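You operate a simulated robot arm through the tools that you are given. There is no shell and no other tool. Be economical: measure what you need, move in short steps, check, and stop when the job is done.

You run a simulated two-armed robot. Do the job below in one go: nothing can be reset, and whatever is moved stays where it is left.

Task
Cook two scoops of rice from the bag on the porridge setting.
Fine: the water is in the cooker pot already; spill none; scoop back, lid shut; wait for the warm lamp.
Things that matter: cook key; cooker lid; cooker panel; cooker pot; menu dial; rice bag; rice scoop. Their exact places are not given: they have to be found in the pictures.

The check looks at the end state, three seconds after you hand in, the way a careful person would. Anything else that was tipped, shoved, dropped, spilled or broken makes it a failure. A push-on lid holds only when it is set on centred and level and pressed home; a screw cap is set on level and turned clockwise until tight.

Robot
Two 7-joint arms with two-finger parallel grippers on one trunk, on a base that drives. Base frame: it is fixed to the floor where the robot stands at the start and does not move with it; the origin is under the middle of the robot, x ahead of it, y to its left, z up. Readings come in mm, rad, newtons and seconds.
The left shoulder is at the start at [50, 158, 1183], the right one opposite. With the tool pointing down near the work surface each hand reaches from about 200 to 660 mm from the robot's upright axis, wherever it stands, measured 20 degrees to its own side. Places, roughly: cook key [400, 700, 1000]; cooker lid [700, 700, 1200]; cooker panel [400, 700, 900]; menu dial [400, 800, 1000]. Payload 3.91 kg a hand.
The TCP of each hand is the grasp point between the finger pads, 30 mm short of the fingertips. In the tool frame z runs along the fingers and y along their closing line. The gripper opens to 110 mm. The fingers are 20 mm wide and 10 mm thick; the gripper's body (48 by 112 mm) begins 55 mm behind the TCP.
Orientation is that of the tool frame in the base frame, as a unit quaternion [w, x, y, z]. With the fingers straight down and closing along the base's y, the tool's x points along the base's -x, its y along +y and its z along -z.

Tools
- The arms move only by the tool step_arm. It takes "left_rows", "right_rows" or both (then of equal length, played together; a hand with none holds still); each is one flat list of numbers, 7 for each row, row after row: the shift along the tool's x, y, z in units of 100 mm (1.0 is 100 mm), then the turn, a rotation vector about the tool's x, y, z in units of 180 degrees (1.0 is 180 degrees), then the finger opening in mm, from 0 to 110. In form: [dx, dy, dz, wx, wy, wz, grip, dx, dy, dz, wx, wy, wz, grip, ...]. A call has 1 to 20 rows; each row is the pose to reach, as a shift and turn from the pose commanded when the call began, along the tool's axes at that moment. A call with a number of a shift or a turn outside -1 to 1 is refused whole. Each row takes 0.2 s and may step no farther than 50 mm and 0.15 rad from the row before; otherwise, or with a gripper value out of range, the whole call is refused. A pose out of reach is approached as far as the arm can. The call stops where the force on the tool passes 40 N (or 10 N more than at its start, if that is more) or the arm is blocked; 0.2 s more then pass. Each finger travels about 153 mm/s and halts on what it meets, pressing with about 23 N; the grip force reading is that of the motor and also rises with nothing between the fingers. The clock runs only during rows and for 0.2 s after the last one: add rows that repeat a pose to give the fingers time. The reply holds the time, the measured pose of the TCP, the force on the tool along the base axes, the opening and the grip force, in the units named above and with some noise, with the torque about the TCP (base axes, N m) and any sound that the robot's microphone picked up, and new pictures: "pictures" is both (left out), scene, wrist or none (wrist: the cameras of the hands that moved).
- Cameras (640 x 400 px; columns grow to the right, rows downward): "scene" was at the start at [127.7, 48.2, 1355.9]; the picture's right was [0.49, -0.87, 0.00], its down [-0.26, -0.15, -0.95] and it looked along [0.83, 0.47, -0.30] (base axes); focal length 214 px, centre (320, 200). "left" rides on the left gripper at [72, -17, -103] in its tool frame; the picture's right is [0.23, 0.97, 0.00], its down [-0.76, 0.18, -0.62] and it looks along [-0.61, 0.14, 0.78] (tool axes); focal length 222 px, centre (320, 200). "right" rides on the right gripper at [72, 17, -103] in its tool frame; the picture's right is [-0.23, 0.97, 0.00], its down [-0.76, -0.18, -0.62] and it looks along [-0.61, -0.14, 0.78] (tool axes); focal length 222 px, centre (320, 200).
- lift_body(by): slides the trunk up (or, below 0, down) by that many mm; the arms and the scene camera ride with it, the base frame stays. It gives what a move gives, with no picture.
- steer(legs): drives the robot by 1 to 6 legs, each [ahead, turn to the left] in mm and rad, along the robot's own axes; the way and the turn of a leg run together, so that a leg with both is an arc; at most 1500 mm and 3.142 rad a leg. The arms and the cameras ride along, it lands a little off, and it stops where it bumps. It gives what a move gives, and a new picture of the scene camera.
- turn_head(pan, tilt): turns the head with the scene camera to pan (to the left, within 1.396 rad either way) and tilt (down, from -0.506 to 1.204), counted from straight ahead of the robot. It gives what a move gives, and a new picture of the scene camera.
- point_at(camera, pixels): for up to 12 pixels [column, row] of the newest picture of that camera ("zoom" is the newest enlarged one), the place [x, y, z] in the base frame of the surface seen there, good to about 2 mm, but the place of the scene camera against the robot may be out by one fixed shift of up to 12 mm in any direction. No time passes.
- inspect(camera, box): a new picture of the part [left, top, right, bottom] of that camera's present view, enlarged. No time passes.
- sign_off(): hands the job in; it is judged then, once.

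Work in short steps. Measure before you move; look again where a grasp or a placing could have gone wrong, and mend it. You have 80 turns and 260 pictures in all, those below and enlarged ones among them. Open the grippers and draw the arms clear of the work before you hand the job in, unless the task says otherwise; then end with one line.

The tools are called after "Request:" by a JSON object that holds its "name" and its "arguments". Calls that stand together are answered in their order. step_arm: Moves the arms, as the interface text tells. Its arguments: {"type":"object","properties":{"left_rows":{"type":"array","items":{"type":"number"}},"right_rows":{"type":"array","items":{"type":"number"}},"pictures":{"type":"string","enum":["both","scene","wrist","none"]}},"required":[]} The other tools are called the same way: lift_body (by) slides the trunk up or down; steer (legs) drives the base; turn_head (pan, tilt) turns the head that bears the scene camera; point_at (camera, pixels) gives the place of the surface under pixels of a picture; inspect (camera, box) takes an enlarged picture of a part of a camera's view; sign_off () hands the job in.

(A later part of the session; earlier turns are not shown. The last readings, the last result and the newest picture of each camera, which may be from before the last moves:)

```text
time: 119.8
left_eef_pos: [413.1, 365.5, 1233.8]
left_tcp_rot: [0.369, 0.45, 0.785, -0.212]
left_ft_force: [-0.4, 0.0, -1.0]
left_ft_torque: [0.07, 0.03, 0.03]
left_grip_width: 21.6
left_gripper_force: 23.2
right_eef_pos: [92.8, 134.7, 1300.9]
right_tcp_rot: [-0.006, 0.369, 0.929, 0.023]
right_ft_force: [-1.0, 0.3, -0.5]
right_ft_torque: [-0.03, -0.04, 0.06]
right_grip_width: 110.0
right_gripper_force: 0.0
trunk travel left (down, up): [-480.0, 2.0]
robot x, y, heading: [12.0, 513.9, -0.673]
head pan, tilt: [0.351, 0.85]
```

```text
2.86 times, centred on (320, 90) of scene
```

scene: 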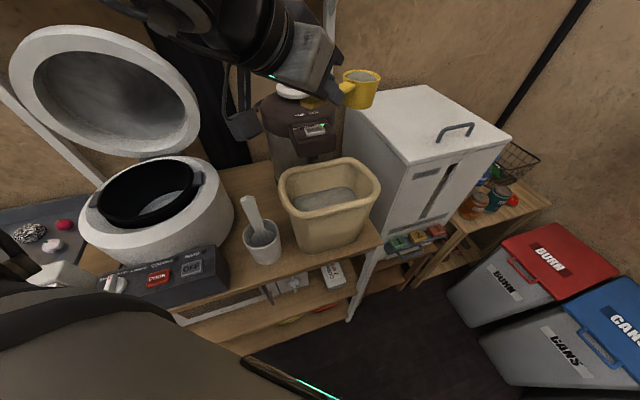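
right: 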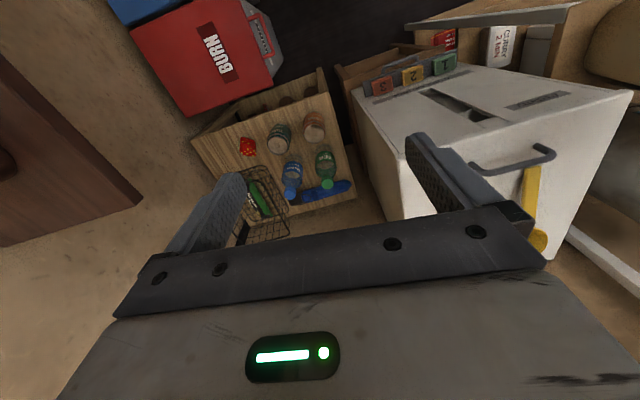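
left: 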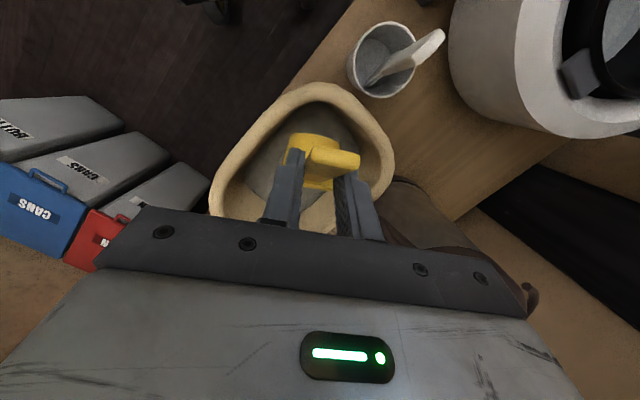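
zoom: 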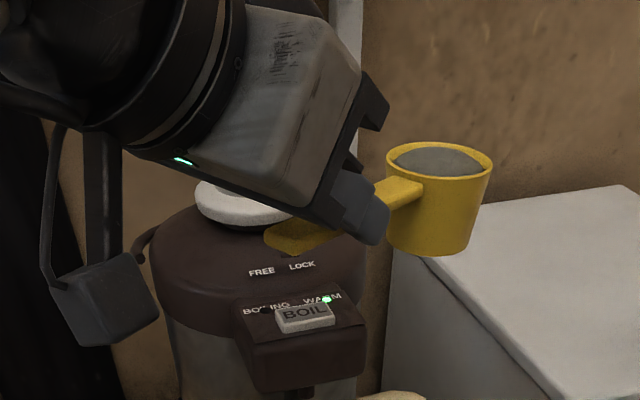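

Full and level. Turn the base left 0.79 toward the pot.

Request:
{"name": "steer", "arguments": {"legs": [[0, 0.79]]}}

```text
time: 122.3
left_eef_pos: [400.6, 699.1, 1233.8]
left_tcp_rot: [0.423, 0.109, 0.898, -0.051]
left_ft_force: [1.0, 0.8, -0.6]
left_ft_torque: [-0.02, 0.08, 0.01]
left_grip_width: 21.7
left_gripper_force: 23.0
right_eef_pos: [339.8, 306.8, 1301.2]
right_tcp_rot: [-0.015, -0.02, 1.0, 0.018]
right_ft_force: [0.6, -0.1, -0.1]
right_ft_torque: [0.0, 0.02, -0.05]
right_grip_width: 110.3
right_gripper_force: 0.0
trunk travel left (down, up): [-480.0, 2.0]
robot x, y, heading: [13.4, 521.0, 0.128]
head pan, tilt: [0.351, 0.85]
```

scene: 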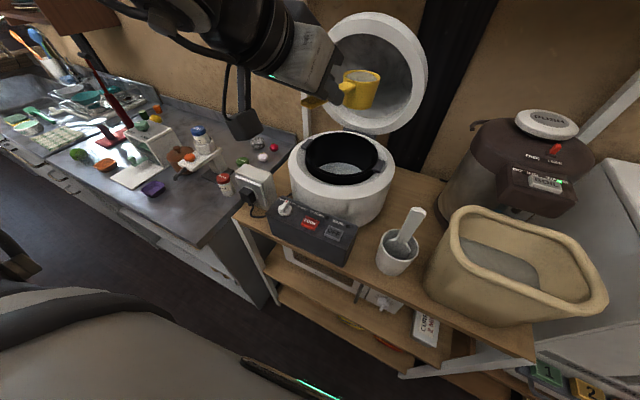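

On track. I move over the pot, lower, and pour with the same roll as before.

Request:
{"name": "step_arm", "arguments": {"left_rows": [0.05, 0.07, 0.17, 0, 0, 0, 5, 0.1, 0.14, 0.35, 0, 0, 0, 5, 0.15, 0.21, 0.52, 0, 0, 0, 5, 0.199, 0.287, 0.697, 0, 0, 0, 5], "pictures": "none"}}

Request:
{"name": "step_arm", "arguments": {"left_rows": [0.1, 0, 0.09, 0, 0, 0, 5, 0.2, 0, 0.17, 0, 0, 0, 5, 0.306, 0, 0.257, 0, 0, 0, 5, 0.306, 0, 0.257, 0, 0, 0, 5], "pictures": "none"}}

Request:
{"name": "step_arm", "arguments": {"left_rows": [0, 0, 0, 0.0286, 0, -0.034, 5, 0, 0, 0, 0.0572, 0, -0.0681, 5, 0, 0, 0, 0.0857, 0, -0.1021, 5, 0, 0, 0, 0.1143, 0, -0.1362, 5, 0, 0, 0, 0.1429, 0, -0.1702, 5], "pictures": "none"}}

Request:
{"name": "step_arm", "arguments": {"left_rows": [0, 0, 0, 0.0286, 0, -0.034, 5, 0, 0, 0, 0.0572, 0, -0.0681, 5, 0, 0, 0, 0.0857, 0, -0.1021, 5, 0, 0, 0, 0.1143, 0, -0.1362, 5, 0, 0, 0, 0.1429, 0, -0.1702, 5], "pictures": "none"}}

Request:
{"name": "step_arm", "arguments": {"left_rows": [0, 0, 0, 0.0286, 0, -0.034, 5, 0, 0, 0, 0.0572, 0, -0.0681, 5, 0, 0, 0, 0.0857, 0, -0.1021, 5, 0, 0, 0, 0.1143, 0, -0.1362, 5, 0, 0, 0, 0.1429, 0, -0.1702, 5, 0, 0, 0, 0.1714, 0, -0.2043, 5, 0, 0, 0, 0.1714, 0, -0.2043, 5], "pictures": "scene"}}

```text
time: 123.3
left_eef_pos: [446.8, 716.7, 1172.5]
left_tcp_rot: [0.423, 0.109, 0.898, -0.051]
left_ft_force: [0.3, -1.4, -1.9]
left_ft_torque: [0.01, 0.04, 0.02]
left_grip_width: 21.7
left_gripper_force: 22.6
right_eef_pos: [341.1, 307.7, 1300.5]
right_tcp_rot: [-0.014, -0.02, 1.0, 0.018]
right_ft_force: [-0.8, -0.4, -0.2]
right_ft_torque: [-0.03, 0.04, 0.0]
right_grip_width: 110.1
right_gripper_force: 0.1
trunk travel left (down, up): [-480.0, 2.0]
robot x, y, heading: [10.5, 515.6, 0.125]
head pan, tilt: [0.351, 0.85]
```

```text
time: 124.3
left_eef_pos: [446.1, 717.3, 1136.2]
left_tcp_rot: [0.423, 0.111, 0.898, -0.052]
left_ft_force: [-0.4, 0.2, -2.0]
left_ft_torque: [0.01, 0.05, 0.01]
left_grip_width: 21.7
left_gripper_force: 22.6
right_eef_pos: [339.2, 307.7, 1300.7]
right_tcp_rot: [-0.014, -0.02, 1.0, 0.018]
right_ft_force: [-0.5, 0.6, 1.2]
right_ft_torque: [0.0, 0.0, 0.0]
right_grip_width: 109.8
right_gripper_force: 0.1
trunk travel left (down, up): [-480.0, 2.0]
robot x, y, heading: [10.6, 516.7, 0.126]
head pan, tilt: [0.351, 0.85]
```

```text
time: 125.5
left_eef_pos: [446.8, 717.3, 1134.0]
left_tcp_rot: [0.359, -0.039, 0.861, -0.357]
left_ft_force: [0.1, -0.3, -0.7]
left_ft_torque: [0.0, 0.06, -0.03]
left_grip_width: 21.8
left_gripper_force: 22.8
right_eef_pos: [339.3, 308.0, 1301.7]
right_tcp_rot: [-0.014, -0.019, 1.0, 0.018]
right_ft_force: [-1.0, -0.3, 0.3]
right_ft_torque: [0.02, 0.0, 0.0]
right_grip_width: 110.2
right_gripper_force: 0.0
trunk travel left (down, up): [-480.0, 2.0]
robot x, y, heading: [11.8, 521.6, 0.133]
head pan, tilt: [0.351, 0.85]
```

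```text
time: 126.7
left_eef_pos: [447.7, 716.0, 1133.2]
left_tcp_rot: [0.252, -0.184, 0.72, -0.619]
left_ft_force: [0.0, 0.0, -0.9]
left_ft_torque: [0.0, 0.02, 0.01]
left_grip_width: 21.5
left_gripper_force: 23.1
right_eef_pos: [338.8, 307.8, 1300.8]
right_tcp_rot: [-0.014, -0.02, 1.0, 0.018]
right_ft_force: [0.3, 1.1, 0.5]
right_ft_torque: [0.02, 0.01, 0.0]
right_grip_width: 109.7
right_gripper_force: 0.1
trunk travel left (down, up): [-480.0, 2.0]
robot x, y, heading: [6.9, 517.3, 0.123]
head pan, tilt: [0.351, 0.85]
```

```text
time: 128.3
left_eef_pos: [446.5, 717.8, 1134.4]
left_tcp_rot: [-0.087, 0.326, -0.439, 0.833]
left_ft_force: [0.0, -1.0, 0.3]
left_ft_torque: [0.0, 0.02, 0.02]
left_grip_width: 21.0
left_gripper_force: 22.6
right_eef_pos: [339.1, 308.4, 1301.6]
right_tcp_rot: [-0.014, -0.02, 1.0, 0.018]
right_ft_force: [-0.7, -0.2, 0.6]
right_ft_torque: [0.02, -0.03, 0.01]
right_grip_width: 110.0
right_gripper_force: 0.0
trunk travel left (down, up): [-480.0, 2.0]
robot x, y, heading: [14.4, 514.1, 0.126]
head pan, tilt: [0.351, 0.85]
```

scene: 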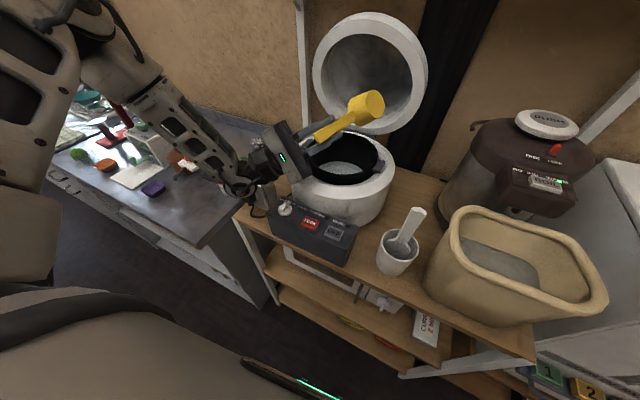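

Second scoop poured; nothing spilled in view. I roll back, lift, return to the compact pose, and check the pot.

Request:
{"name": "step_arm", "arguments": {"left_rows": [0, 0, 0, -0.0286, 0, 0.034, 5, 0, 0, 0, -0.0571, 0, 0.0681, 5, 0, 0, 0, -0.0857, 0, 0.1021, 5, 0, 0, 0, -0.1143, 0, 0.1362, 5, 0, 0, 0, -0.1429, 0, 0.1702, 5, 0, 0, 0, -0.1714, 0, 0.2043, 5, 0, 0, 0, -0.2, 0, 0.2383, 5, 0, 0, 0, -0.2286, 0, 0.2724, 5, 0, 0, 0, -0.2572, 0, 0.3064, 5, 0, 0, 0, -0.2857, 0, 0.3404, 5, 0, 0, 0, -0.3143, 0, 0.3745, 5, 0, 0, 0, -0.3429, 0, 0.4085, 5, 0, 0, 0, -0.3714, 0, 0.4426, 5, 0, 0, 0, -0.4, 0, 0.4766, 5, 0, 0, 0, -0.4286, 0, 0.5107, 5, 0, 0, 0, -0.4572, 0, 0.5447, 5], "pictures": "none"}}

Request:
{"name": "step_arm", "arguments": {"left_rows": [-0.19, 0, -0.16, 0, 0, 0, 5, -0.38, 0, -0.32, 0, 0, 0, 5, -0.57, 0, -0.48, 0, 0, 0, 5, -0.77, 0, -0.64, 0, 0, 0, 5], "pictures": "none"}}

Request:
{"name": "step_arm", "arguments": {"left_rows": [0, -0.33, 0, -0.007, -0.0014, 0.0008, 5, 0, -0.66, 0, -0.014, -0.0028, 0.0016, 5, 0, -0.98, 0, -0.0214, -0.0042, 0.0024, 5, 0, -0.98, 0, -0.0214, -0.0042, 0.0024, 5], "pictures": "scene"}}

Request:
{"name": "inspect", "arguments": {"camera": "scene", "box": [210, 100, 430, 260]}}

```text
time: 131.7
left_eef_pos: [420.5, 812.7, 1136.0]
left_tcp_rot: [0.412, 0.106, 0.899, -0.1]
left_ft_force: [0.9, -0.8, 0.2]
left_ft_torque: [0.04, 0.0, 0.02]
left_grip_width: 21.2
left_gripper_force: 23.2
left hand out of reach, approached as far as the arm can: row 14, 15, 16
right_eef_pos: [341.5, 307.1, 1300.1]
right_tcp_rot: [-0.015, -0.019, 1.0, 0.018]
right_ft_force: [0.8, -1.1, 0.6]
right_ft_torque: [0.01, 0.0, -0.01]
right_grip_width: 110.0
right_gripper_force: 0.0
trunk travel left (down, up): [-480.0, 2.0]
robot x, y, heading: [10.9, 518.0, 0.124]
head pan, tilt: [0.351, 0.85]
```

```text
time: 132.7
left_eef_pos: [423.1, 823.2, 1234.5]
left_tcp_rot: [0.412, 0.106, 0.899, -0.102]
left_ft_force: [0.7, 0.0, -0.1]
left_ft_torque: [0.01, 0.02, 0.04]
left_grip_width: 21.1
left_gripper_force: 23.1
right_eef_pos: [339.2, 307.9, 1301.5]
right_tcp_rot: [-0.015, -0.02, 1.0, 0.018]
right_ft_force: [0.7, 1.0, -0.6]
right_ft_torque: [0.0, -0.04, 0.03]
right_grip_width: 110.0
right_gripper_force: 0.0
trunk travel left (down, up): [-480.0, 2.0]
robot x, y, heading: [11.7, 516.8, 0.123]
head pan, tilt: [0.351, 0.85]
```

```text
time: 133.7
left_eef_pos: [396.4, 732.0, 1241.9]
left_tcp_rot: [0.421, 0.095, 0.899, -0.072]
left_ft_force: [0.2, 0.7, -0.6]
left_ft_torque: [-0.03, -0.01, -0.02]
left_grip_width: 21.0
left_gripper_force: 22.5
right_eef_pos: [339.9, 307.6, 1302.2]
right_tcp_rot: [-0.014, -0.019, 1.0, 0.017]
right_ft_force: [0.3, 0.4, -0.4]
right_ft_torque: [-0.01, 0.0, 0.01]
right_grip_width: 110.2
right_gripper_force: 0.0
trunk travel left (down, up): [-480.0, 2.0]
robot x, y, heading: [11.4, 516.7, 0.125]
head pan, tilt: [0.351, 0.85]
```

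scene: 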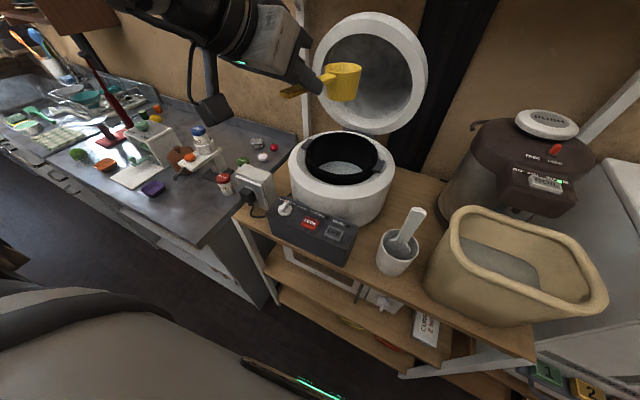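

```text
2.50 times, centred on (320, 180) of scene
```

zoom: 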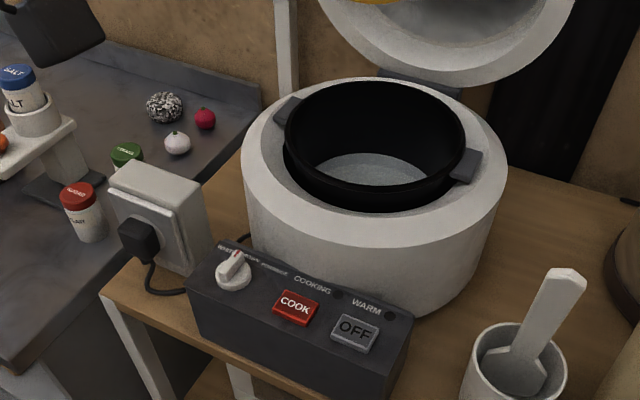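

The rice is in, no spill. Now I drive back to the dispenser by reversing along −y with the scoop high.

Request:
{"name": "steer", "arguments": {"legs": [[0, 1.4], [-505, 0], [0, -1.83]]}}

Request:
{"name": "turn_head", "arguments": {"pan": 0.35, "tilt": 0.6}}

```text
time: 144.4
left_eef_pos: [430.7, 54.4, 1243.5]
left_tcp_rot: [0.397, 0.285, 0.858, -0.159]
left_ft_force: [-0.1, -0.3, 0.2]
left_ft_torque: [0.01, 0.02, 0.02]
left_grip_width: 21.1
left_gripper_force: 23.0
right_eef_pos: [201.5, -306.6, 1300.9]
right_tcp_rot: [-0.01, 0.196, 0.98, 0.021]
right_ft_force: [-1.2, -0.5, 0.8]
right_ft_torque: [0.01, -0.03, 0.03]
right_grip_width: 110.0
right_gripper_force: 0.0
trunk travel left (down, up): [-480.0, 2.0]
robot x, y, heading: [-9.3, 20.6, -0.307]
head pan, tilt: [0.351, 0.85]
```

scene: 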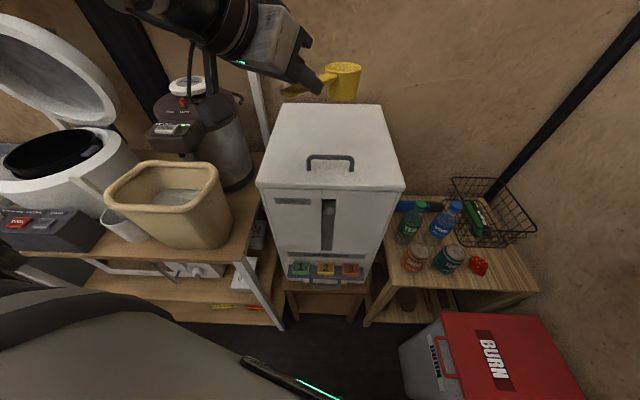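

```text
time: 145.2
left_eef_pos: [429.9, 54.5, 1243.8]
left_tcp_rot: [0.396, 0.285, 0.858, -0.16]
left_ft_force: [-0.1, -0.1, -0.8]
left_ft_torque: [0.02, 0.03, -0.04]
left_grip_width: 21.3
left_gripper_force: 23.2
right_eef_pos: [201.3, -306.7, 1301.1]
right_tcp_rot: [-0.01, 0.195, 0.981, 0.021]
right_ft_force: [-0.1, -0.7, 0.0]
right_ft_torque: [0.0, 0.01, -0.02]
right_grip_width: 109.9
right_gripper_force: 0.1
trunk travel left (down, up): [-480.0, 2.0]
robot x, y, heading: [-9.3, 18.7, -0.307]
head pan, tilt: [0.351, 0.6]
```

scene: 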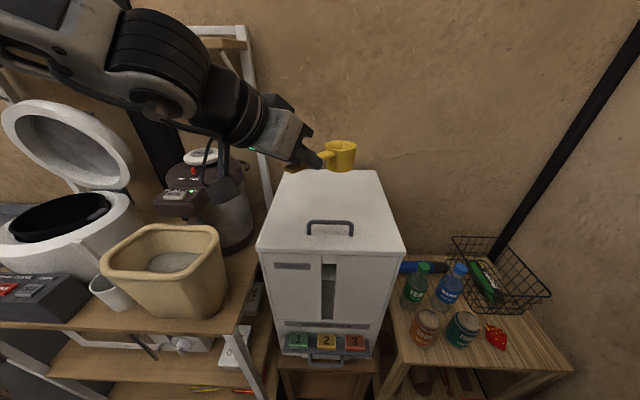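

I square the scoop up (cup toward +x, level) and hover over its original place on the dispenser.

Request:
{"name": "step_arm", "arguments": {"left_rows": [-0.03, 0.1, 0.17, -0.031, 0, -0.022, 5, -0.06, 0.19, 0.34, -0.062, -0.001, -0.044, 5, -0.09, 0.29, 0.51, -0.093, -0.001, -0.066, 5, -0.13, 0.38, 0.68, -0.124, -0.001, -0.088, 5, -0.157, 0.476, 0.855, -0.1553, -0.0018, -0.1094, 5, -0.157, 0.476, 0.855, -0.1553, -0.0018, -0.1094, 5], "pictures": "scene"}}

Request:
{"name": "inspect", "arguments": {"camera": "scene", "box": [230, 110, 430, 270]}}

```text
time: 146.6
left_eef_pos: [516.9, 42.6, 1199.3]
left_tcp_rot: [0.423, 0.032, 0.905, -0.015]
left_ft_force: [0.9, 1.2, -0.9]
left_ft_torque: [0.0, 0.05, -0.01]
left_grip_width: 21.1
left_gripper_force: 22.9
right_eef_pos: [202.2, -306.2, 1300.6]
right_tcp_rot: [-0.011, 0.196, 0.98, 0.021]
right_ft_force: [-0.4, 0.4, 0.1]
right_ft_torque: [0.01, -0.02, -0.01]
right_grip_width: 110.1
right_gripper_force: 0.0
trunk travel left (down, up): [-480.0, 2.0]
robot x, y, heading: [-6.6, 21.2, -0.305]
head pan, tilt: [0.351, 0.6]
```

scene: 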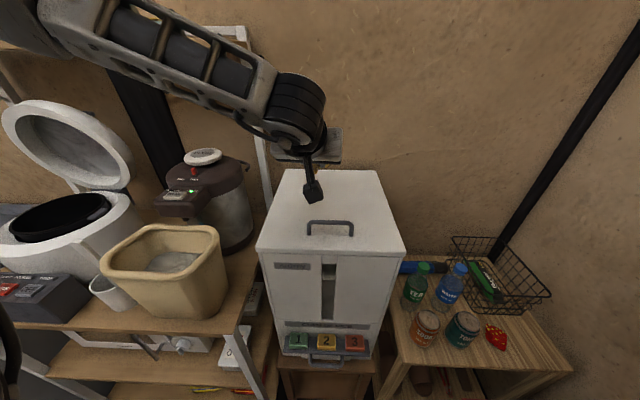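

```text
2.50 times, centred on (330, 190) of scene
```

zoom: 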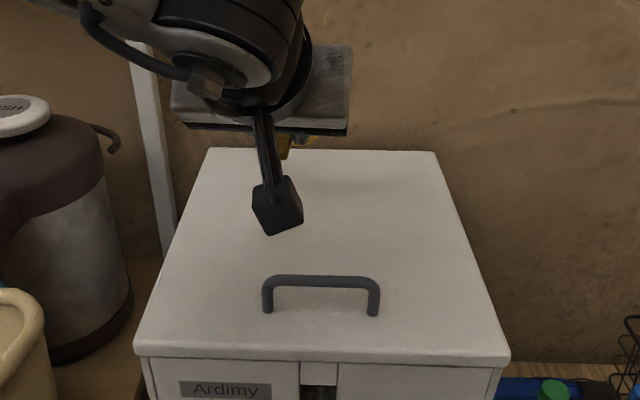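

Aligned over the original place. I lower to just above contact, then creep down and watch the force.

Request:
{"name": "step_arm", "arguments": {"left_rows": [0.15, 0.01, 0.14, 0, 0, 0, 5, 0.3, 0.02, 0.27, 0, 0, 0, 5, 0.46, 0.03, 0.4, 0, 0, 0, 5, 0.615, 0.04, 0.542, 0, 0, 0, 5, 0.615, 0.04, 0.542, 0, 0, 0, 5], "pictures": "none"}}

Request:
{"name": "step_arm", "arguments": {"left_rows": [0.03, 0, 0.026, 0, 0, 0, 5, 0.06, 0, 0.052, 0, 0, 0, 5], "pictures": "both"}}

Request:
{"name": "inspect", "arguments": {"camera": "left", "box": [200, 60, 440, 240]}}

```text
time: 147.8
left_eef_pos: [519.2, 47.4, 1117.7]
left_tcp_rot: [0.423, 0.033, 0.905, -0.016]
left_ft_force: [0.8, -0.3, -0.9]
left_ft_torque: [0.01, 0.0, 0.01]
left_grip_width: 21.3
left_gripper_force: 22.8
right_eef_pos: [201.7, -305.3, 1302.2]
right_tcp_rot: [-0.011, 0.194, 0.981, 0.021]
right_ft_force: [-0.1, -0.1, 0.2]
right_ft_torque: [-0.03, -0.05, 0.0]
right_grip_width: 110.1
right_gripper_force: 0.0
trunk travel left (down, up): [-480.0, 2.0]
robot x, y, heading: [-11.7, 20.8, -0.311]
head pan, tilt: [0.351, 0.6]
```

```text
time: 148.4
left_eef_pos: [518.3, 47.4, 1110.2]
left_tcp_rot: [0.426, 0.033, 0.904, -0.016]
left_ft_force: [-2.1, 0.6, 6.5]
left_ft_torque: [-0.04, -0.69, 0.1]
left_grip_width: 21.4
left_gripper_force: 22.5
right_eef_pos: [199.3, -306.2, 1301.7]
right_tcp_rot: [-0.011, 0.195, 0.981, 0.02]
right_ft_force: [0.4, -0.7, 0.7]
right_ft_torque: [0.0, -0.01, -0.01]
right_grip_width: 109.9
right_gripper_force: 0.1
trunk travel left (down, up): [-480.0, 2.0]
robot x, y, heading: [-8.0, 19.7, -0.307]
head pan, tilt: [0.351, 0.6]
```

scene: 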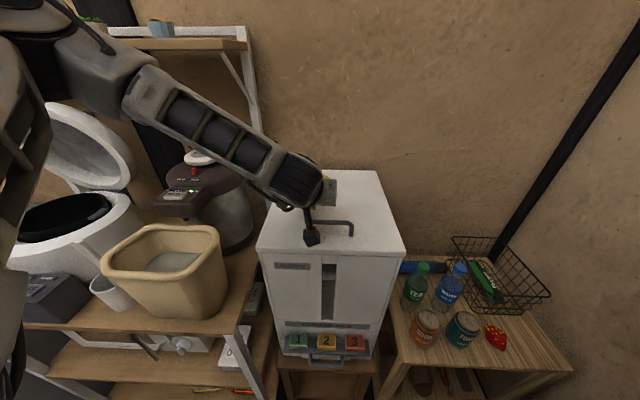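
left: 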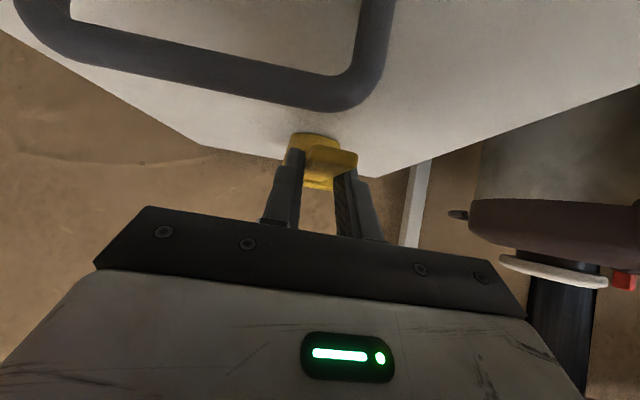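

```text
2.22 times, centred on (320, 150) of left
```

zoom: 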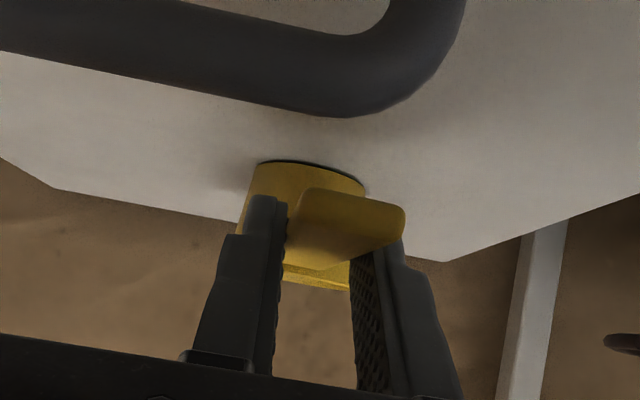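

Contact at 6.5 N: the cup stands on the dispenser. I open gently and withdraw along the fingers.

Request:
{"name": "step_arm", "arguments": {"left_rows": [0, 0, 0, 0, 0, 0, 21, 0, 0, 0, 0, 0, 0, 24, 0, 0, 0, 0, 0, 0, 30, 0, 0, 0, 0, 0, 0, 50, 0, 0, 0, 0, 0, 0, 50, 0, 0, -0.3, 0, 0, 0, 50, 0, 0, -0.6, 0, 0, 0, 50, 0, 0, -0.98, 0, 0, 0, 50], "pictures": "scene"}}

Request:
{"name": "inspect", "arguments": {"camera": "scene", "box": [230, 110, 430, 270]}}

Request:
{"name": "inspect", "arguments": {"camera": "left", "box": [200, 0, 520, 240]}}

```text
time: 150.2
left_eef_pos: [442.6, 52.6, 1170.8]
left_tcp_rot: [0.423, 0.032, 0.905, -0.015]
left_ft_force: [-0.5, -0.7, -1.4]
left_ft_torque: [0.0, -0.04, -0.02]
left_grip_width: 50.0
left_gripper_force: 0.0
right_eef_pos: [200.2, -307.2, 1302.0]
right_tcp_rot: [-0.01, 0.196, 0.98, 0.021]
right_ft_force: [0.0, -0.7, 0.3]
right_ft_torque: [-0.03, -0.02, -0.01]
right_grip_width: 109.9
right_gripper_force: 0.1
trunk travel left (down, up): [-480.0, 2.0]
robot x, y, heading: [-12.3, 19.4, -0.306]
head pan, tilt: [0.351, 0.6]
```

scene: 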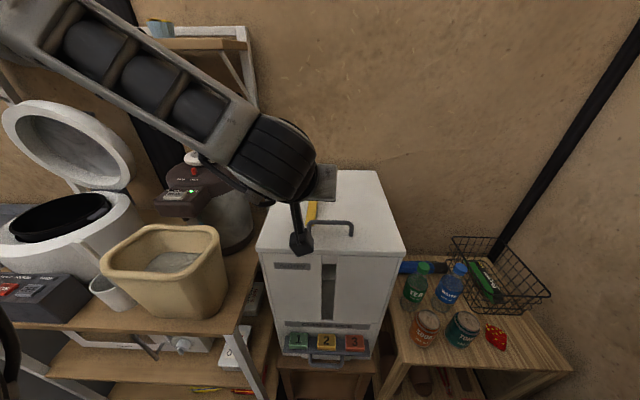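

```text
2.50 times, centred on (330, 190) of scene
```

zoom: 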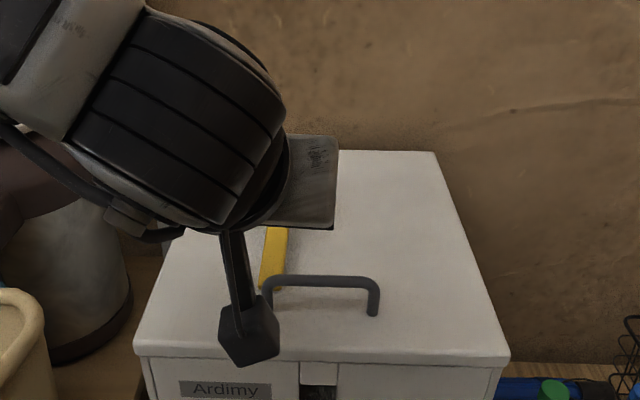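

```text
1.67 times, centred on (360, 120) of left
```

zoom: 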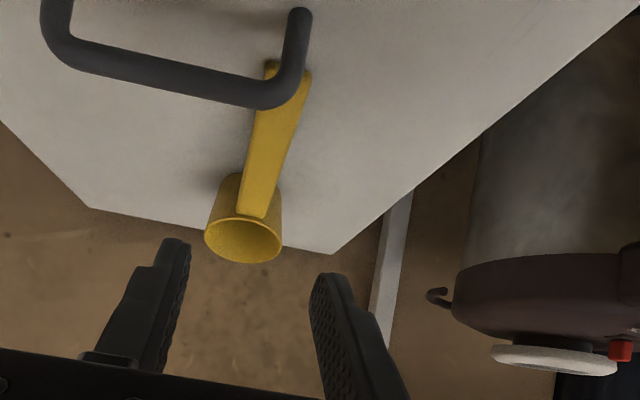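

The scoop lies as it did at the start. I lift the left hand and drive to the cooker.

Request:
{"name": "step_arm", "arguments": {"left_rows": [-0.2, 0, -0.17, 0, 0, 0, 50, -0.4, 0, -0.34, 0, 0, 0, 50, -0.61, 0, -0.51, 0, 0, 0, 50], "pictures": "none"}}

Request:
{"name": "steer", "arguments": {"legs": [[0, 1.813], [621, 0], [0, -1.506]]}}

Request:
{"name": "turn_head", "arguments": {"pan": 0.1, "tilt": 0.55}}

```text
time: 151.0
left_eef_pos: [444.7, 51.6, 1250.8]
left_tcp_rot: [0.423, 0.032, 0.906, -0.015]
left_ft_force: [-0.8, -0.9, -0.3]
left_ft_torque: [0.0, -0.02, -0.01]
left_grip_width: 50.1
left_gripper_force: 0.0
right_eef_pos: [201.3, -304.4, 1301.3]
right_tcp_rot: [-0.01, 0.195, 0.98, 0.021]
right_ft_force: [0.5, 0.2, 0.0]
right_ft_torque: [-0.03, -0.02, -0.03]
right_grip_width: 109.9
right_gripper_force: 0.0
trunk travel left (down, up): [-480.0, 2.0]
robot x, y, heading: [-6.0, 22.1, -0.31]
head pan, tilt: [0.351, 0.6]
```

```text
time: 158.9
left_eef_pos: [-59.0, 1080.2, 1249.9]
left_tcp_rot: [-0.281, 0.678, -0.601, -0.316]
left_ft_force: [0.1, 0.8, -0.5]
left_ft_torque: [-0.01, 0.02, 0.01]
left_grip_width: 50.1
left_gripper_force: 0.1
right_eef_pos: [340.5, 908.2, 1300.9]
right_tcp_rot: [-0.024, -0.633, 0.774, 0.006]
right_ft_force: [1.0, 0.3, -0.3]
right_ft_torque: [-0.03, 0.01, 0.02]
right_grip_width: 110.0
right_gripper_force: 0.0
trunk travel left (down, up): [-480.0, 2.0]
robot x, y, heading: [37.6, 639.7, 1.449]
head pan, tilt: [0.351, 0.6]
stopped in leg 2: the robot was blocked; the commanded pose is now the measured one
```

scene: 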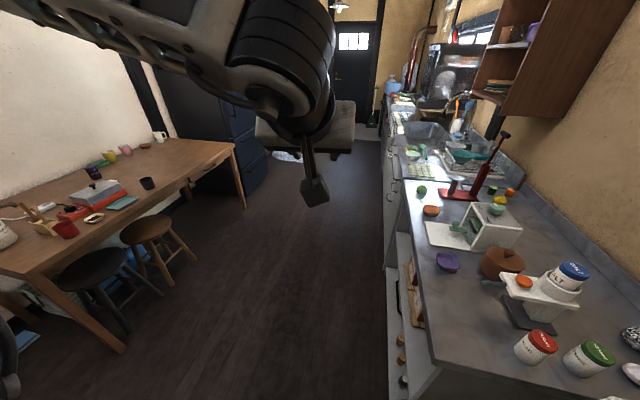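

```text
time: 159.7
left_eef_pos: [-59.3, 1079.9, 1249.7]
left_tcp_rot: [-0.281, 0.679, -0.601, -0.316]
left_ft_force: [0.7, 0.1, -0.5]
left_ft_torque: [0.02, 0.0, -0.03]
left_grip_width: 50.0
left_gripper_force: 0.1
right_eef_pos: [340.8, 907.3, 1300.5]
right_tcp_rot: [-0.023, -0.632, 0.774, 0.005]
right_ft_force: [0.6, -0.8, 0.3]
right_ft_torque: [-0.03, 0.01, 0.0]
right_grip_width: 110.1
right_gripper_force: 0.1
trunk travel left (down, up): [-480.0, 2.0]
robot x, y, heading: [38.9, 641.0, 1.45]
head pan, tilt: [0.099, 0.55]
```

scene: 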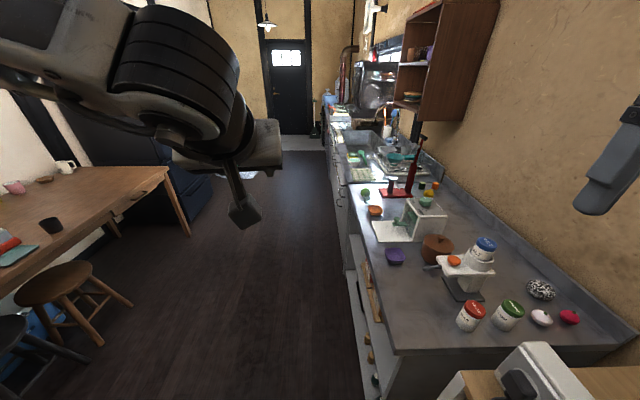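

The base bumped (likely the counter edge on the right) at about (38,640). I back off 40 mm and turn to face the cooker.

Request:
{"name": "steer", "arguments": {"legs": [[-40, 0.1], [0, -1.55]]}}

Request:
{"name": "turn_head", "arguments": {"pan": 0.1, "tilt": 0.55}}

```text
time: 164.4
left_eef_pos: [463.0, 741.4, 1250.0]
left_tcp_rot: [0.42, -0.1, 0.901, 0.046]
left_ft_force: [-0.4, -0.2, -0.3]
left_ft_torque: [0.02, -0.01, 0.04]
left_grip_width: 49.8
left_gripper_force: 0.0
right_eef_pos: [332.6, 329.6, 1301.3]
right_tcp_rot: [-0.013, 0.05, 0.998, 0.019]
right_ft_force: [0.4, -0.5, -1.3]
right_ft_torque: [0.03, -0.02, 0.0]
right_grip_width: 109.9
right_gripper_force: 0.1
trunk travel left (down, up): [-480.0, 2.0]
robot x, y, heading: [37.6, 603.1, -0.021]
head pan, tilt: [0.099, 0.55]
```

scene: 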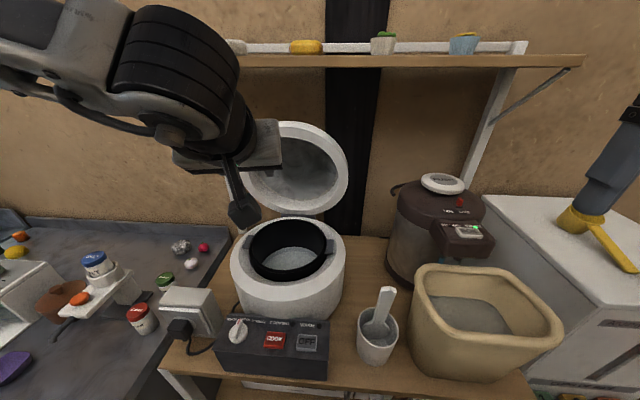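

```text
time: 165.0
left_eef_pos: [462.2, 742.7, 1251.7]
left_tcp_rot: [0.42, -0.101, 0.901, 0.047]
left_ft_force: [0.7, 0.0, -0.2]
left_ft_torque: [-0.01, -0.01, 0.0]
left_grip_width: 50.2
left_gripper_force: 0.2
right_eef_pos: [332.0, 328.5, 1300.9]
right_tcp_rot: [-0.013, 0.05, 0.998, 0.019]
right_ft_force: [1.2, 0.6, -1.0]
right_ft_torque: [0.02, -0.04, 0.01]
right_grip_width: 110.1
right_gripper_force: 0.2
trunk travel left (down, up): [-480.0, 2.0]
robot x, y, heading: [37.1, 600.5, -0.025]
head pan, tilt: [0.099, 0.55]
```

scene: 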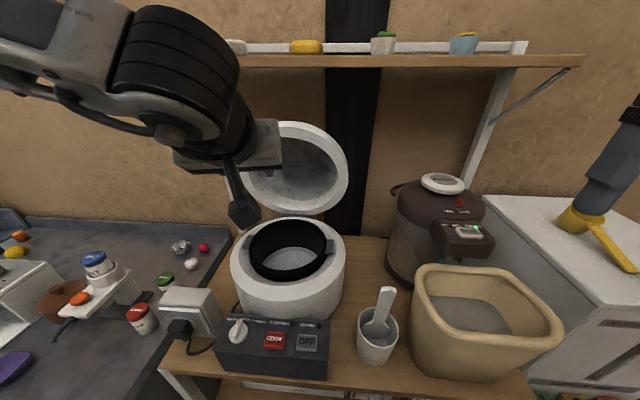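

Facing the cooker. I measure the lid and the dial and enlarge the panel.

Request:
{"name": "point_at", "arguments": {"camera": "scene", "pixels": [[345, 170], [341, 150], [325, 131], [300, 124], [285, 125], [300, 208], [330, 198], [258, 200], [300, 165], [237, 328], [274, 339], [300, 50]]}}

Request:
{"name": "inspect", "arguments": {"camera": "scene", "box": [200, 300, 350, 390]}}

Request:
{"name": "inspect", "arguments": {"camera": "scene", "box": [220, 100, 380, 240]}}

```text
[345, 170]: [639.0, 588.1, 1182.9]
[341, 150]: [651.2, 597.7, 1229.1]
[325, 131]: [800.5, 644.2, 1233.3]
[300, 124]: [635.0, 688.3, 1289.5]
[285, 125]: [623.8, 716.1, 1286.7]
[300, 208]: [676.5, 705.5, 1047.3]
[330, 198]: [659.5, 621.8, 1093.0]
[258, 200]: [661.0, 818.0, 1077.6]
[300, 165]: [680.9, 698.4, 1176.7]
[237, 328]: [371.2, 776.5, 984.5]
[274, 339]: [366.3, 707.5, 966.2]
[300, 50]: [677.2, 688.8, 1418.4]
```

```text
4.27 times, centred on (275, 345) of scene
```

zoom: 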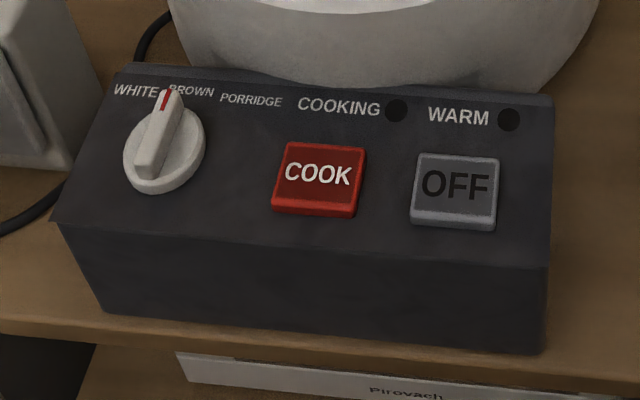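

```text
2.86 times, centred on (300, 170) of scene
```

zoom: 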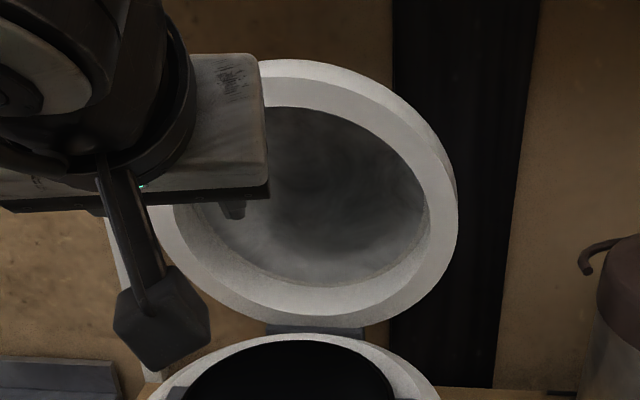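

The lid leans slightly forward over its hinge (top edge ≈(633,690,1281)). First the dial: I bring the left hand fingers-down above it to see its marks from the wrist camera.

Request:
{"name": "step_arm", "arguments": {"left_rows": [0.15, 0.09, -0.05, 0, 0.0463, 0, 60, 0.3, 0.18, -0.1, 0, 0.0926, 0, 60, 0.45, 0.27, -0.15, 0, 0.1389, 0, 60, 0.6, 0.36, -0.2, 0, 0.1852, 0, 60, 0.75, 0.45, -0.25, 0, 0.2315, 0, 60, 0.9, 0.53, -0.3, 0, 0.2778, 0, 60], "pictures": "none"}}

Request:
{"name": "step_arm", "arguments": {"left_rows": [0, 0, 0.35, 0, 0, 0.035, 60, 0, 0, 0.7, 0, 0, 0.07, 60, 0, 0, 0.9, 0, 0, 0.07, 60], "pictures": "wrist"}}

Request:
{"name": "inspect", "arguments": {"camera": "left", "box": [200, 0, 440, 200]}}

```text
time: 166.4
left_eef_pos: [373.6, 776.7, 1200.3]
left_tcp_rot: [0.0, -0.111, 0.994, -0.001]
left_ft_force: [0.5, 0.4, 0.2]
left_ft_torque: [-0.02, 0.01, 0.0]
left_grip_width: 59.9
left_gripper_force: 0.0
right_eef_pos: [331.8, 328.9, 1301.2]
right_tcp_rot: [-0.013, 0.05, 0.998, 0.02]
right_ft_force: [0.4, -0.5, 1.1]
right_ft_torque: [-0.02, 0.0, 0.03]
right_grip_width: 110.2
right_gripper_force: 0.1
trunk travel left (down, up): [-480.0, 2.0]
robot x, y, heading: [37.6, 604.4, -0.021]
head pan, tilt: [0.099, 0.55]
```

```text
time: 167.2
left_eef_pos: [375.3, 776.6, 1109.6]
left_tcp_rot: [0.001, 0.0, 1.0, -0.001]
left_ft_force: [0.8, -0.4, 0.1]
left_ft_torque: [0.02, 0.0, 0.04]
left_grip_width: 60.2
left_gripper_force: 0.1
right_eef_pos: [331.8, 328.8, 1300.1]
right_tcp_rot: [-0.013, 0.05, 0.998, 0.019]
right_ft_force: [0.0, 0.6, 0.0]
right_ft_torque: [0.01, 0.0, 0.03]
right_grip_width: 110.3
right_gripper_force: 0.1
trunk travel left (down, up): [-480.0, 2.0]
robot x, y, heading: [36.0, 600.6, -0.017]
head pan, tilt: [0.099, 0.55]
```

left: 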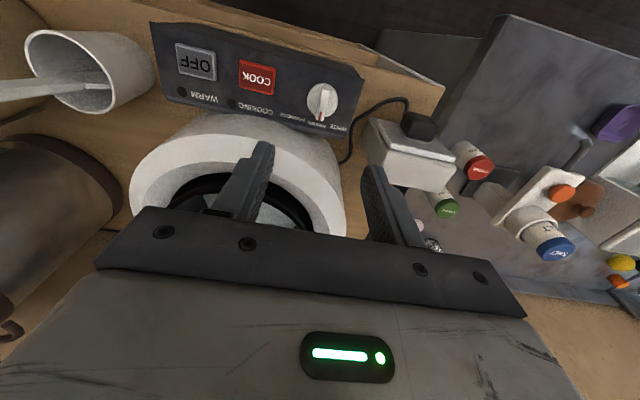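

```text
2.00 times, centred on (320, 100) of left
```

zoom: 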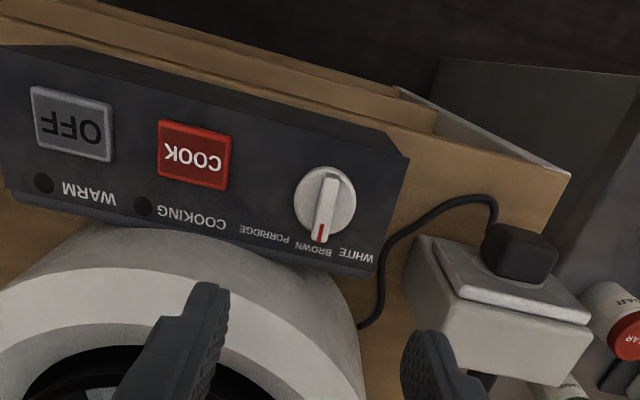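

The pointer (red mark at zoom (320,235)) is at BROWN; PORRIDGE is at zoom (265,236). I measure knob centre, tip, labels, key and lamps.

Request:
{"name": "point_at", "arguments": {"camera": "zoom", "pixels": [[326, 195], [319, 238], [328, 172], [318, 247], [266, 234], [357, 256], [193, 155], [140, 207], [43, 184], [345, 200], [304, 200], [285, 180]]}}

```text
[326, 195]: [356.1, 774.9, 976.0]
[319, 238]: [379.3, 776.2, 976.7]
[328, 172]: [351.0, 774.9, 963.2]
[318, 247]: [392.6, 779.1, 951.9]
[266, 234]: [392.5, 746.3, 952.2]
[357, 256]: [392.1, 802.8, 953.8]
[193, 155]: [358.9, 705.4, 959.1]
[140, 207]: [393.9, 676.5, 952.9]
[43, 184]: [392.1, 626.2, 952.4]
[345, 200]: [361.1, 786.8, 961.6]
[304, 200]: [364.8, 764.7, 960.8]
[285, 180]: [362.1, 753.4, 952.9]
```

Knob centre ≈(364,775.5), bar along x with top 976; PORRIDGE is 45° clockwise from the present BROWN. I descend over the bar.

Request:
{"name": "step_arm", "arguments": {"left_rows": [0.05, -0.005, 0.3, 0, 0, 0, 40, 0.1, -0.01, 0.6, 0, 0, 0, 40, 0.11, -0.01, 0.9, 0, 0, 0, 40], "pictures": "none"}}

Request:
{"name": "step_arm", "arguments": {"left_rows": [0, 0, 0.12, 0, 0, 0, 40, 0, 0, 0.24, 0, 0, 0, 40, 0, 0, 0.24, 0, 0, 0, 15, 0, 0, 0.24, 0, 0, 0, 5, 0, 0, 0.24, 0, 0, 0, 5, 0, 0, 0.24, 0, 0, 0, 5], "pictures": "wrist"}}

```text
time: 168.0
left_eef_pos: [363.7, 773.8, 1020.2]
left_tcp_rot: [0.0, -0.001, 1.0, -0.001]
left_ft_force: [-0.3, -0.4, 0.3]
left_ft_torque: [0.0, 0.01, 0.0]
left_grip_width: 40.2
left_gripper_force: 0.0
right_eef_pos: [332.7, 328.5, 1301.4]
right_tcp_rot: [-0.013, 0.05, 0.999, 0.019]
right_ft_force: [0.2, -0.4, 0.1]
right_ft_torque: [-0.02, 0.02, 0.01]
right_grip_width: 109.8
right_gripper_force: 0.0
trunk travel left (down, up): [-480.0, 2.0]
robot x, y, heading: [34.8, 602.9, -0.016]
head pan, tilt: [0.099, 0.55]
```

```text
time: 169.4
left_eef_pos: [362.4, 776.6, 996.3]
left_tcp_rot: [0.0, -0.002, 1.0, 0.0]
left_ft_force: [1.3, 12.3, 3.4]
left_ft_torque: [0.39, -0.21, 0.04]
left_grip_width: 8.8
left_gripper_force: 44.5
right_eef_pos: [332.3, 330.5, 1300.9]
right_tcp_rot: [-0.013, 0.051, 0.998, 0.019]
right_ft_force: [-0.3, 0.7, 0.2]
right_ft_torque: [0.02, 0.01, -0.03]
right_grip_width: 110.1
right_gripper_force: 0.0
trunk travel left (down, up): [-480.0, 2.0]
robot x, y, heading: [37.4, 601.0, -0.021]
head pan, tilt: [0.099, 0.55]
```

left: 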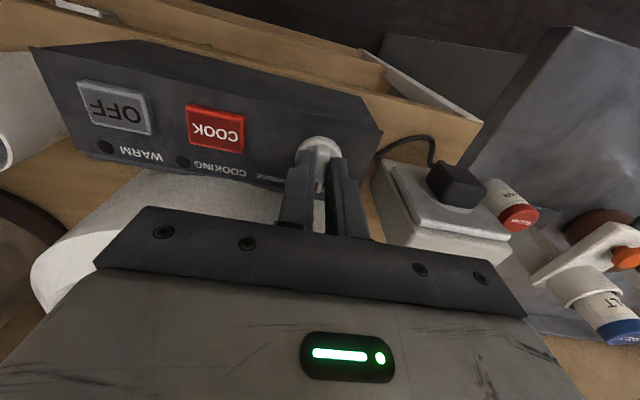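

The bar is gripped (8.8 mm). I shift 1.5 mm to ease the side force and turn 45° clockwise.

Request:
{"name": "step_arm", "arguments": {"left_rows": [0, 0.015, 0, 0, 0, 0, 5, 0, 0.015, 0, 0, 0, 0.0417, 5, 0, 0.015, 0, 0, 0, 0.0833, 5, 0, 0.015, 0, 0, 0, 0.125, 5, 0, 0.015, 0, 0, 0, 0.1667, 5, 0, 0.015, 0, 0, 0, 0.2083, 5, 0, 0.015, 0, 0, 0, 0.25, 5, 0, 0.015, 0, 0, 0, 0.25, 5], "pictures": "none"}}

Request:
{"name": "step_arm", "arguments": {"left_rows": [0, 0, 0, 0, 0, 0, 30, 0, 0, 0, 0, 0, 0, 40, 0, 0, -0.3, 0, 0, 0, 40, 0, 0, -0.6, 0, 0, 0, 40, 0, 0, -1.0, 0, 0, 0, 40], "pictures": "both"}}

Request:
{"name": "inspect", "arguments": {"camera": "scene", "box": [200, 300, 350, 390]}}

```text
time: 171.2
left_eef_pos: [363.8, 779.1, 997.0]
left_tcp_rot: [0.001, 0.381, 0.924, 0.002]
left_ft_force: [13.9, 21.5, 17.9]
left_ft_torque: [0.76, 0.0, 0.11]
left_grip_width: 8.8
left_gripper_force: 44.6
right_eef_pos: [331.6, 331.9, 1302.2]
right_tcp_rot: [-0.013, 0.049, 0.999, 0.018]
right_ft_force: [0.4, 0.6, 0.2]
right_ft_torque: [-0.01, -0.01, -0.01]
right_grip_width: 109.7
right_gripper_force: 0.0
trunk travel left (down, up): [-480.0, 2.0]
robot x, y, heading: [40.9, 599.6, -0.02]
head pan, tilt: [0.099, 0.55]
```

```text
time: 172.4
left_eef_pos: [362.0, 776.0, 1095.9]
left_tcp_rot: [0.0, 0.381, 0.924, 0.0]
left_ft_force: [0.0, 0.5, -0.4]
left_ft_torque: [0.01, 0.0, 0.01]
left_grip_width: 39.7
left_gripper_force: 0.1
right_eef_pos: [330.0, 327.4, 1300.3]
right_tcp_rot: [-0.014, 0.05, 0.998, 0.018]
right_ft_force: [0.2, 1.4, 0.4]
right_ft_torque: [0.03, -0.01, 0.0]
right_grip_width: 110.1
right_gripper_force: 0.0
trunk travel left (down, up): [-480.0, 2.0]
robot x, y, heading: [37.2, 600.8, -0.023]
head pan, tilt: [0.099, 0.55]
```

scene: 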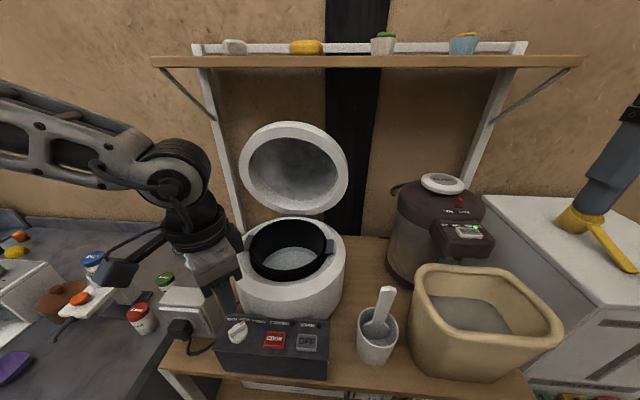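
left: 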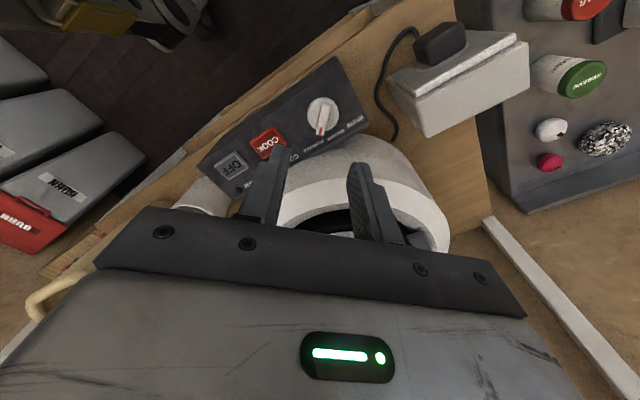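

```text
4.27 times, centred on (275, 345) of scene
```

zoom: 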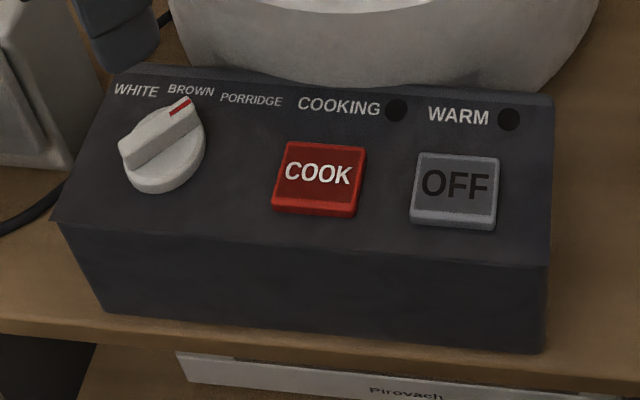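

The pointer now aims at PORRIDGE. I verify by coordinates and measure the lid fully, now unobstructed.

Request:
{"name": "inspect", "arguments": {"camera": "left", "box": [270, 80, 370, 180]}}

Request:
{"name": "point_at", "arguments": {"camera": "left", "pixels": [[320, 132], [324, 108], [322, 120], [333, 138], [314, 146]]}}

Request:
{"name": "point_at", "arguments": {"camera": "scene", "pixels": [[294, 124], [243, 165], [345, 165], [295, 211], [252, 140], [335, 140], [295, 128], [347, 175], [240, 172], [295, 170], [260, 200], [330, 203]]}}

```text
4.00 times, centred on (320, 130) of left
```

zoom: 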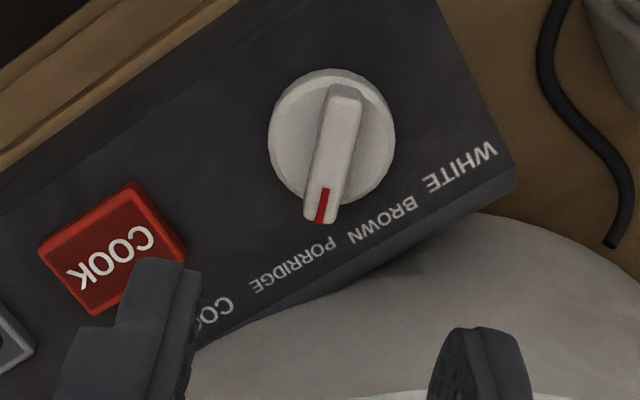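

```text
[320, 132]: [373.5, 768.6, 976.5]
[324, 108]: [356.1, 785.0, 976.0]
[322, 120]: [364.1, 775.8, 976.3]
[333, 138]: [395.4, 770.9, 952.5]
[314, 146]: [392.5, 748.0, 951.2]
```

```text
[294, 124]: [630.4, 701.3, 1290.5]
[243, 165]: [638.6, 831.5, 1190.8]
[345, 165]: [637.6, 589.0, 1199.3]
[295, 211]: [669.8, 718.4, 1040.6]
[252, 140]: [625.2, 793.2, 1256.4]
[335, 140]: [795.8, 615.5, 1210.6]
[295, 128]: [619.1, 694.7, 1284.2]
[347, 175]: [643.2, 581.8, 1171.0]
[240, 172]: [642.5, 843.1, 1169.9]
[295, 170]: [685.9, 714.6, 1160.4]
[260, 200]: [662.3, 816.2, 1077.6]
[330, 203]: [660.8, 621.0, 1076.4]
```

Dial confirmed at −43° (PORRIDGE). Now the lid: I bring the right hand to point horizontally leftward-forward (about 65°) high over the kettle, while lifting the left hand.

Request:
{"name": "step_arm", "arguments": {"right_rows": [-0.09, 0, 0, 0, -0.0455, 0, 60, -0.18, 0, 0, 0, -0.091, 0, 30, -0.27, 0, 0, 0, -0.1364, 0, 0, -0.36, 0, 0, 0, -0.1818, 0, 0, -0.45, 0, 0, 0, -0.2273, 0, 0, -0.54, 0, 0, 0, -0.2727, 0, 0, -0.63, 0, 0, 0, -0.3182, 0, 0, -0.72, 0, 0, 0, -0.3636, 0, 0, -0.81, 0, 0, 0, -0.4091, 0, 0, -0.9, 0, 0, 0, -0.4545, 0, 0, -1.0, 0, 0, 0, -0.5, 0, 0], "left_rows": [0, 0, -0.1, 0, 0, 0, 40, 0, 0, -0.2, 0, 0, 0, 40, 0, 0, -0.3, 0, 0, 0, 40, 0, 0, -0.4, 0, 0, 0, 40, 0, 0, -0.5, 0, 0, 0, 40, 0, 0, -0.6, 0, 0, 0, 40, 0, 0, -0.7, 0, 0, 0, 40, 0, 0, -0.7, 0, 0, 0, 40, 0, 0, -0.7, 0, 0, 0, 40, 0, 0, -0.7, 0, 0, 0, 40, 0, 0, -0.7, 0, 0, 0, 40], "pictures": "none"}}

Request:
{"name": "step_arm", "arguments": {"right_rows": [0.07, 0, 0.33, 0, 0, 0, 0, 0.14, 0, 0.66, 0, 0, 0, 0, 0.2, 0, 1.0, 0, 0, 0, 0], "pictures": "none"}}

Request:
{"name": "step_arm", "arguments": {"right_rows": [0, 0.11, 0.06, -0.0438, 0, 0, 0, 0, 0.22, 0.13, -0.0876, 0, 0, 0, 0, 0.33, 0.19, -0.1313, 0, 0, 0, 0, 0.44, 0.26, -0.1751, 0, 0, 0, 0, 0.55, 0.32, -0.2189, 0, 0, 0, 0, 0.66, 0.39, -0.2627, 0, 0, 0, 0, 0.77, 0.45, -0.3064, 0, 0, 0, 0, 0.88, 0.52, -0.3502, 0, 0, 0, 0, 1.0, 0.586, -0.394, 0, 0, 0], "pictures": "scene"}}

```text
time: 174.8
left_eef_pos: [363.6, 776.3, 1166.3]
left_tcp_rot: [-0.001, 0.382, 0.924, -0.001]
left_ft_force: [-0.2, -0.8, 0.0]
left_ft_torque: [0.03, 0.04, 0.03]
left_grip_width: 40.0
left_gripper_force: 0.0
right_eef_pos: [468.3, 308.4, 1314.6]
right_tcp_rot: [0.697, 0.049, 0.715, -0.022]
right_ft_force: [0.3, 0.8, 0.4]
right_ft_torque: [0.05, 0.0, 0.01]
right_grip_width: 0.0
right_gripper_force: 23.1
right hand out of reach, approached as far as the arm can: row 8, 9, 10, 11
trunk travel left (down, up): [-480.0, 2.0]
robot x, y, heading: [36.0, 602.6, -0.019]
head pan, tilt: [0.099, 0.55]
```

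```text
time: 175.6
left_eef_pos: [363.2, 776.3, 1166.5]
left_tcp_rot: [0.0, 0.382, 0.924, 0.0]
left_ft_force: [0.6, 0.5, -0.2]
left_ft_torque: [-0.01, 0.03, 0.0]
left_grip_width: 40.2
left_gripper_force: 0.1
right_eef_pos: [569.6, 298.5, 1294.2]
right_tcp_rot: [0.696, 0.048, 0.716, -0.022]
right_ft_force: [-0.2, -0.6, -0.5]
right_ft_torque: [0.0, 0.0, -0.02]
right_grip_width: 0.0
right_gripper_force: 22.5
trunk travel left (down, up): [-480.0, 2.0]
robot x, y, heading: [38.5, 604.8, -0.018]
head pan, tilt: [0.099, 0.55]
```

```text
time: 177.6
left_eef_pos: [364.3, 777.2, 1166.0]
left_tcp_rot: [0.0, 0.382, 0.924, -0.001]
left_ft_force: [-0.1, 0.8, 0.6]
left_ft_torque: [-0.01, -0.01, 0.0]
left_grip_width: 40.0
left_gripper_force: 0.1
right_eef_pos: [637.2, 393.6, 1293.7]
right_tcp_rot: [0.595, -0.366, 0.595, 0.397]
right_ft_force: [0.3, 0.8, -0.7]
right_ft_torque: [0.04, -0.02, 0.0]
right_grip_width: 0.0
right_gripper_force: 23.1
right hand out of reach, approached as far as the arm can: row 5, 6
trunk travel left (down, up): [-480.0, 2.0]
robot x, y, heading: [35.3, 597.2, -0.02]
head pan, tilt: [0.099, 0.55]
```

scene: 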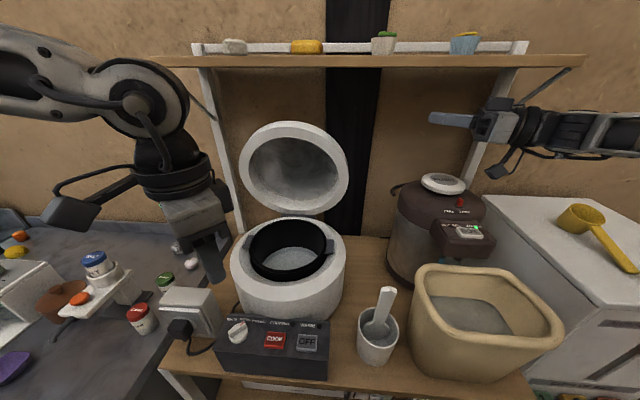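

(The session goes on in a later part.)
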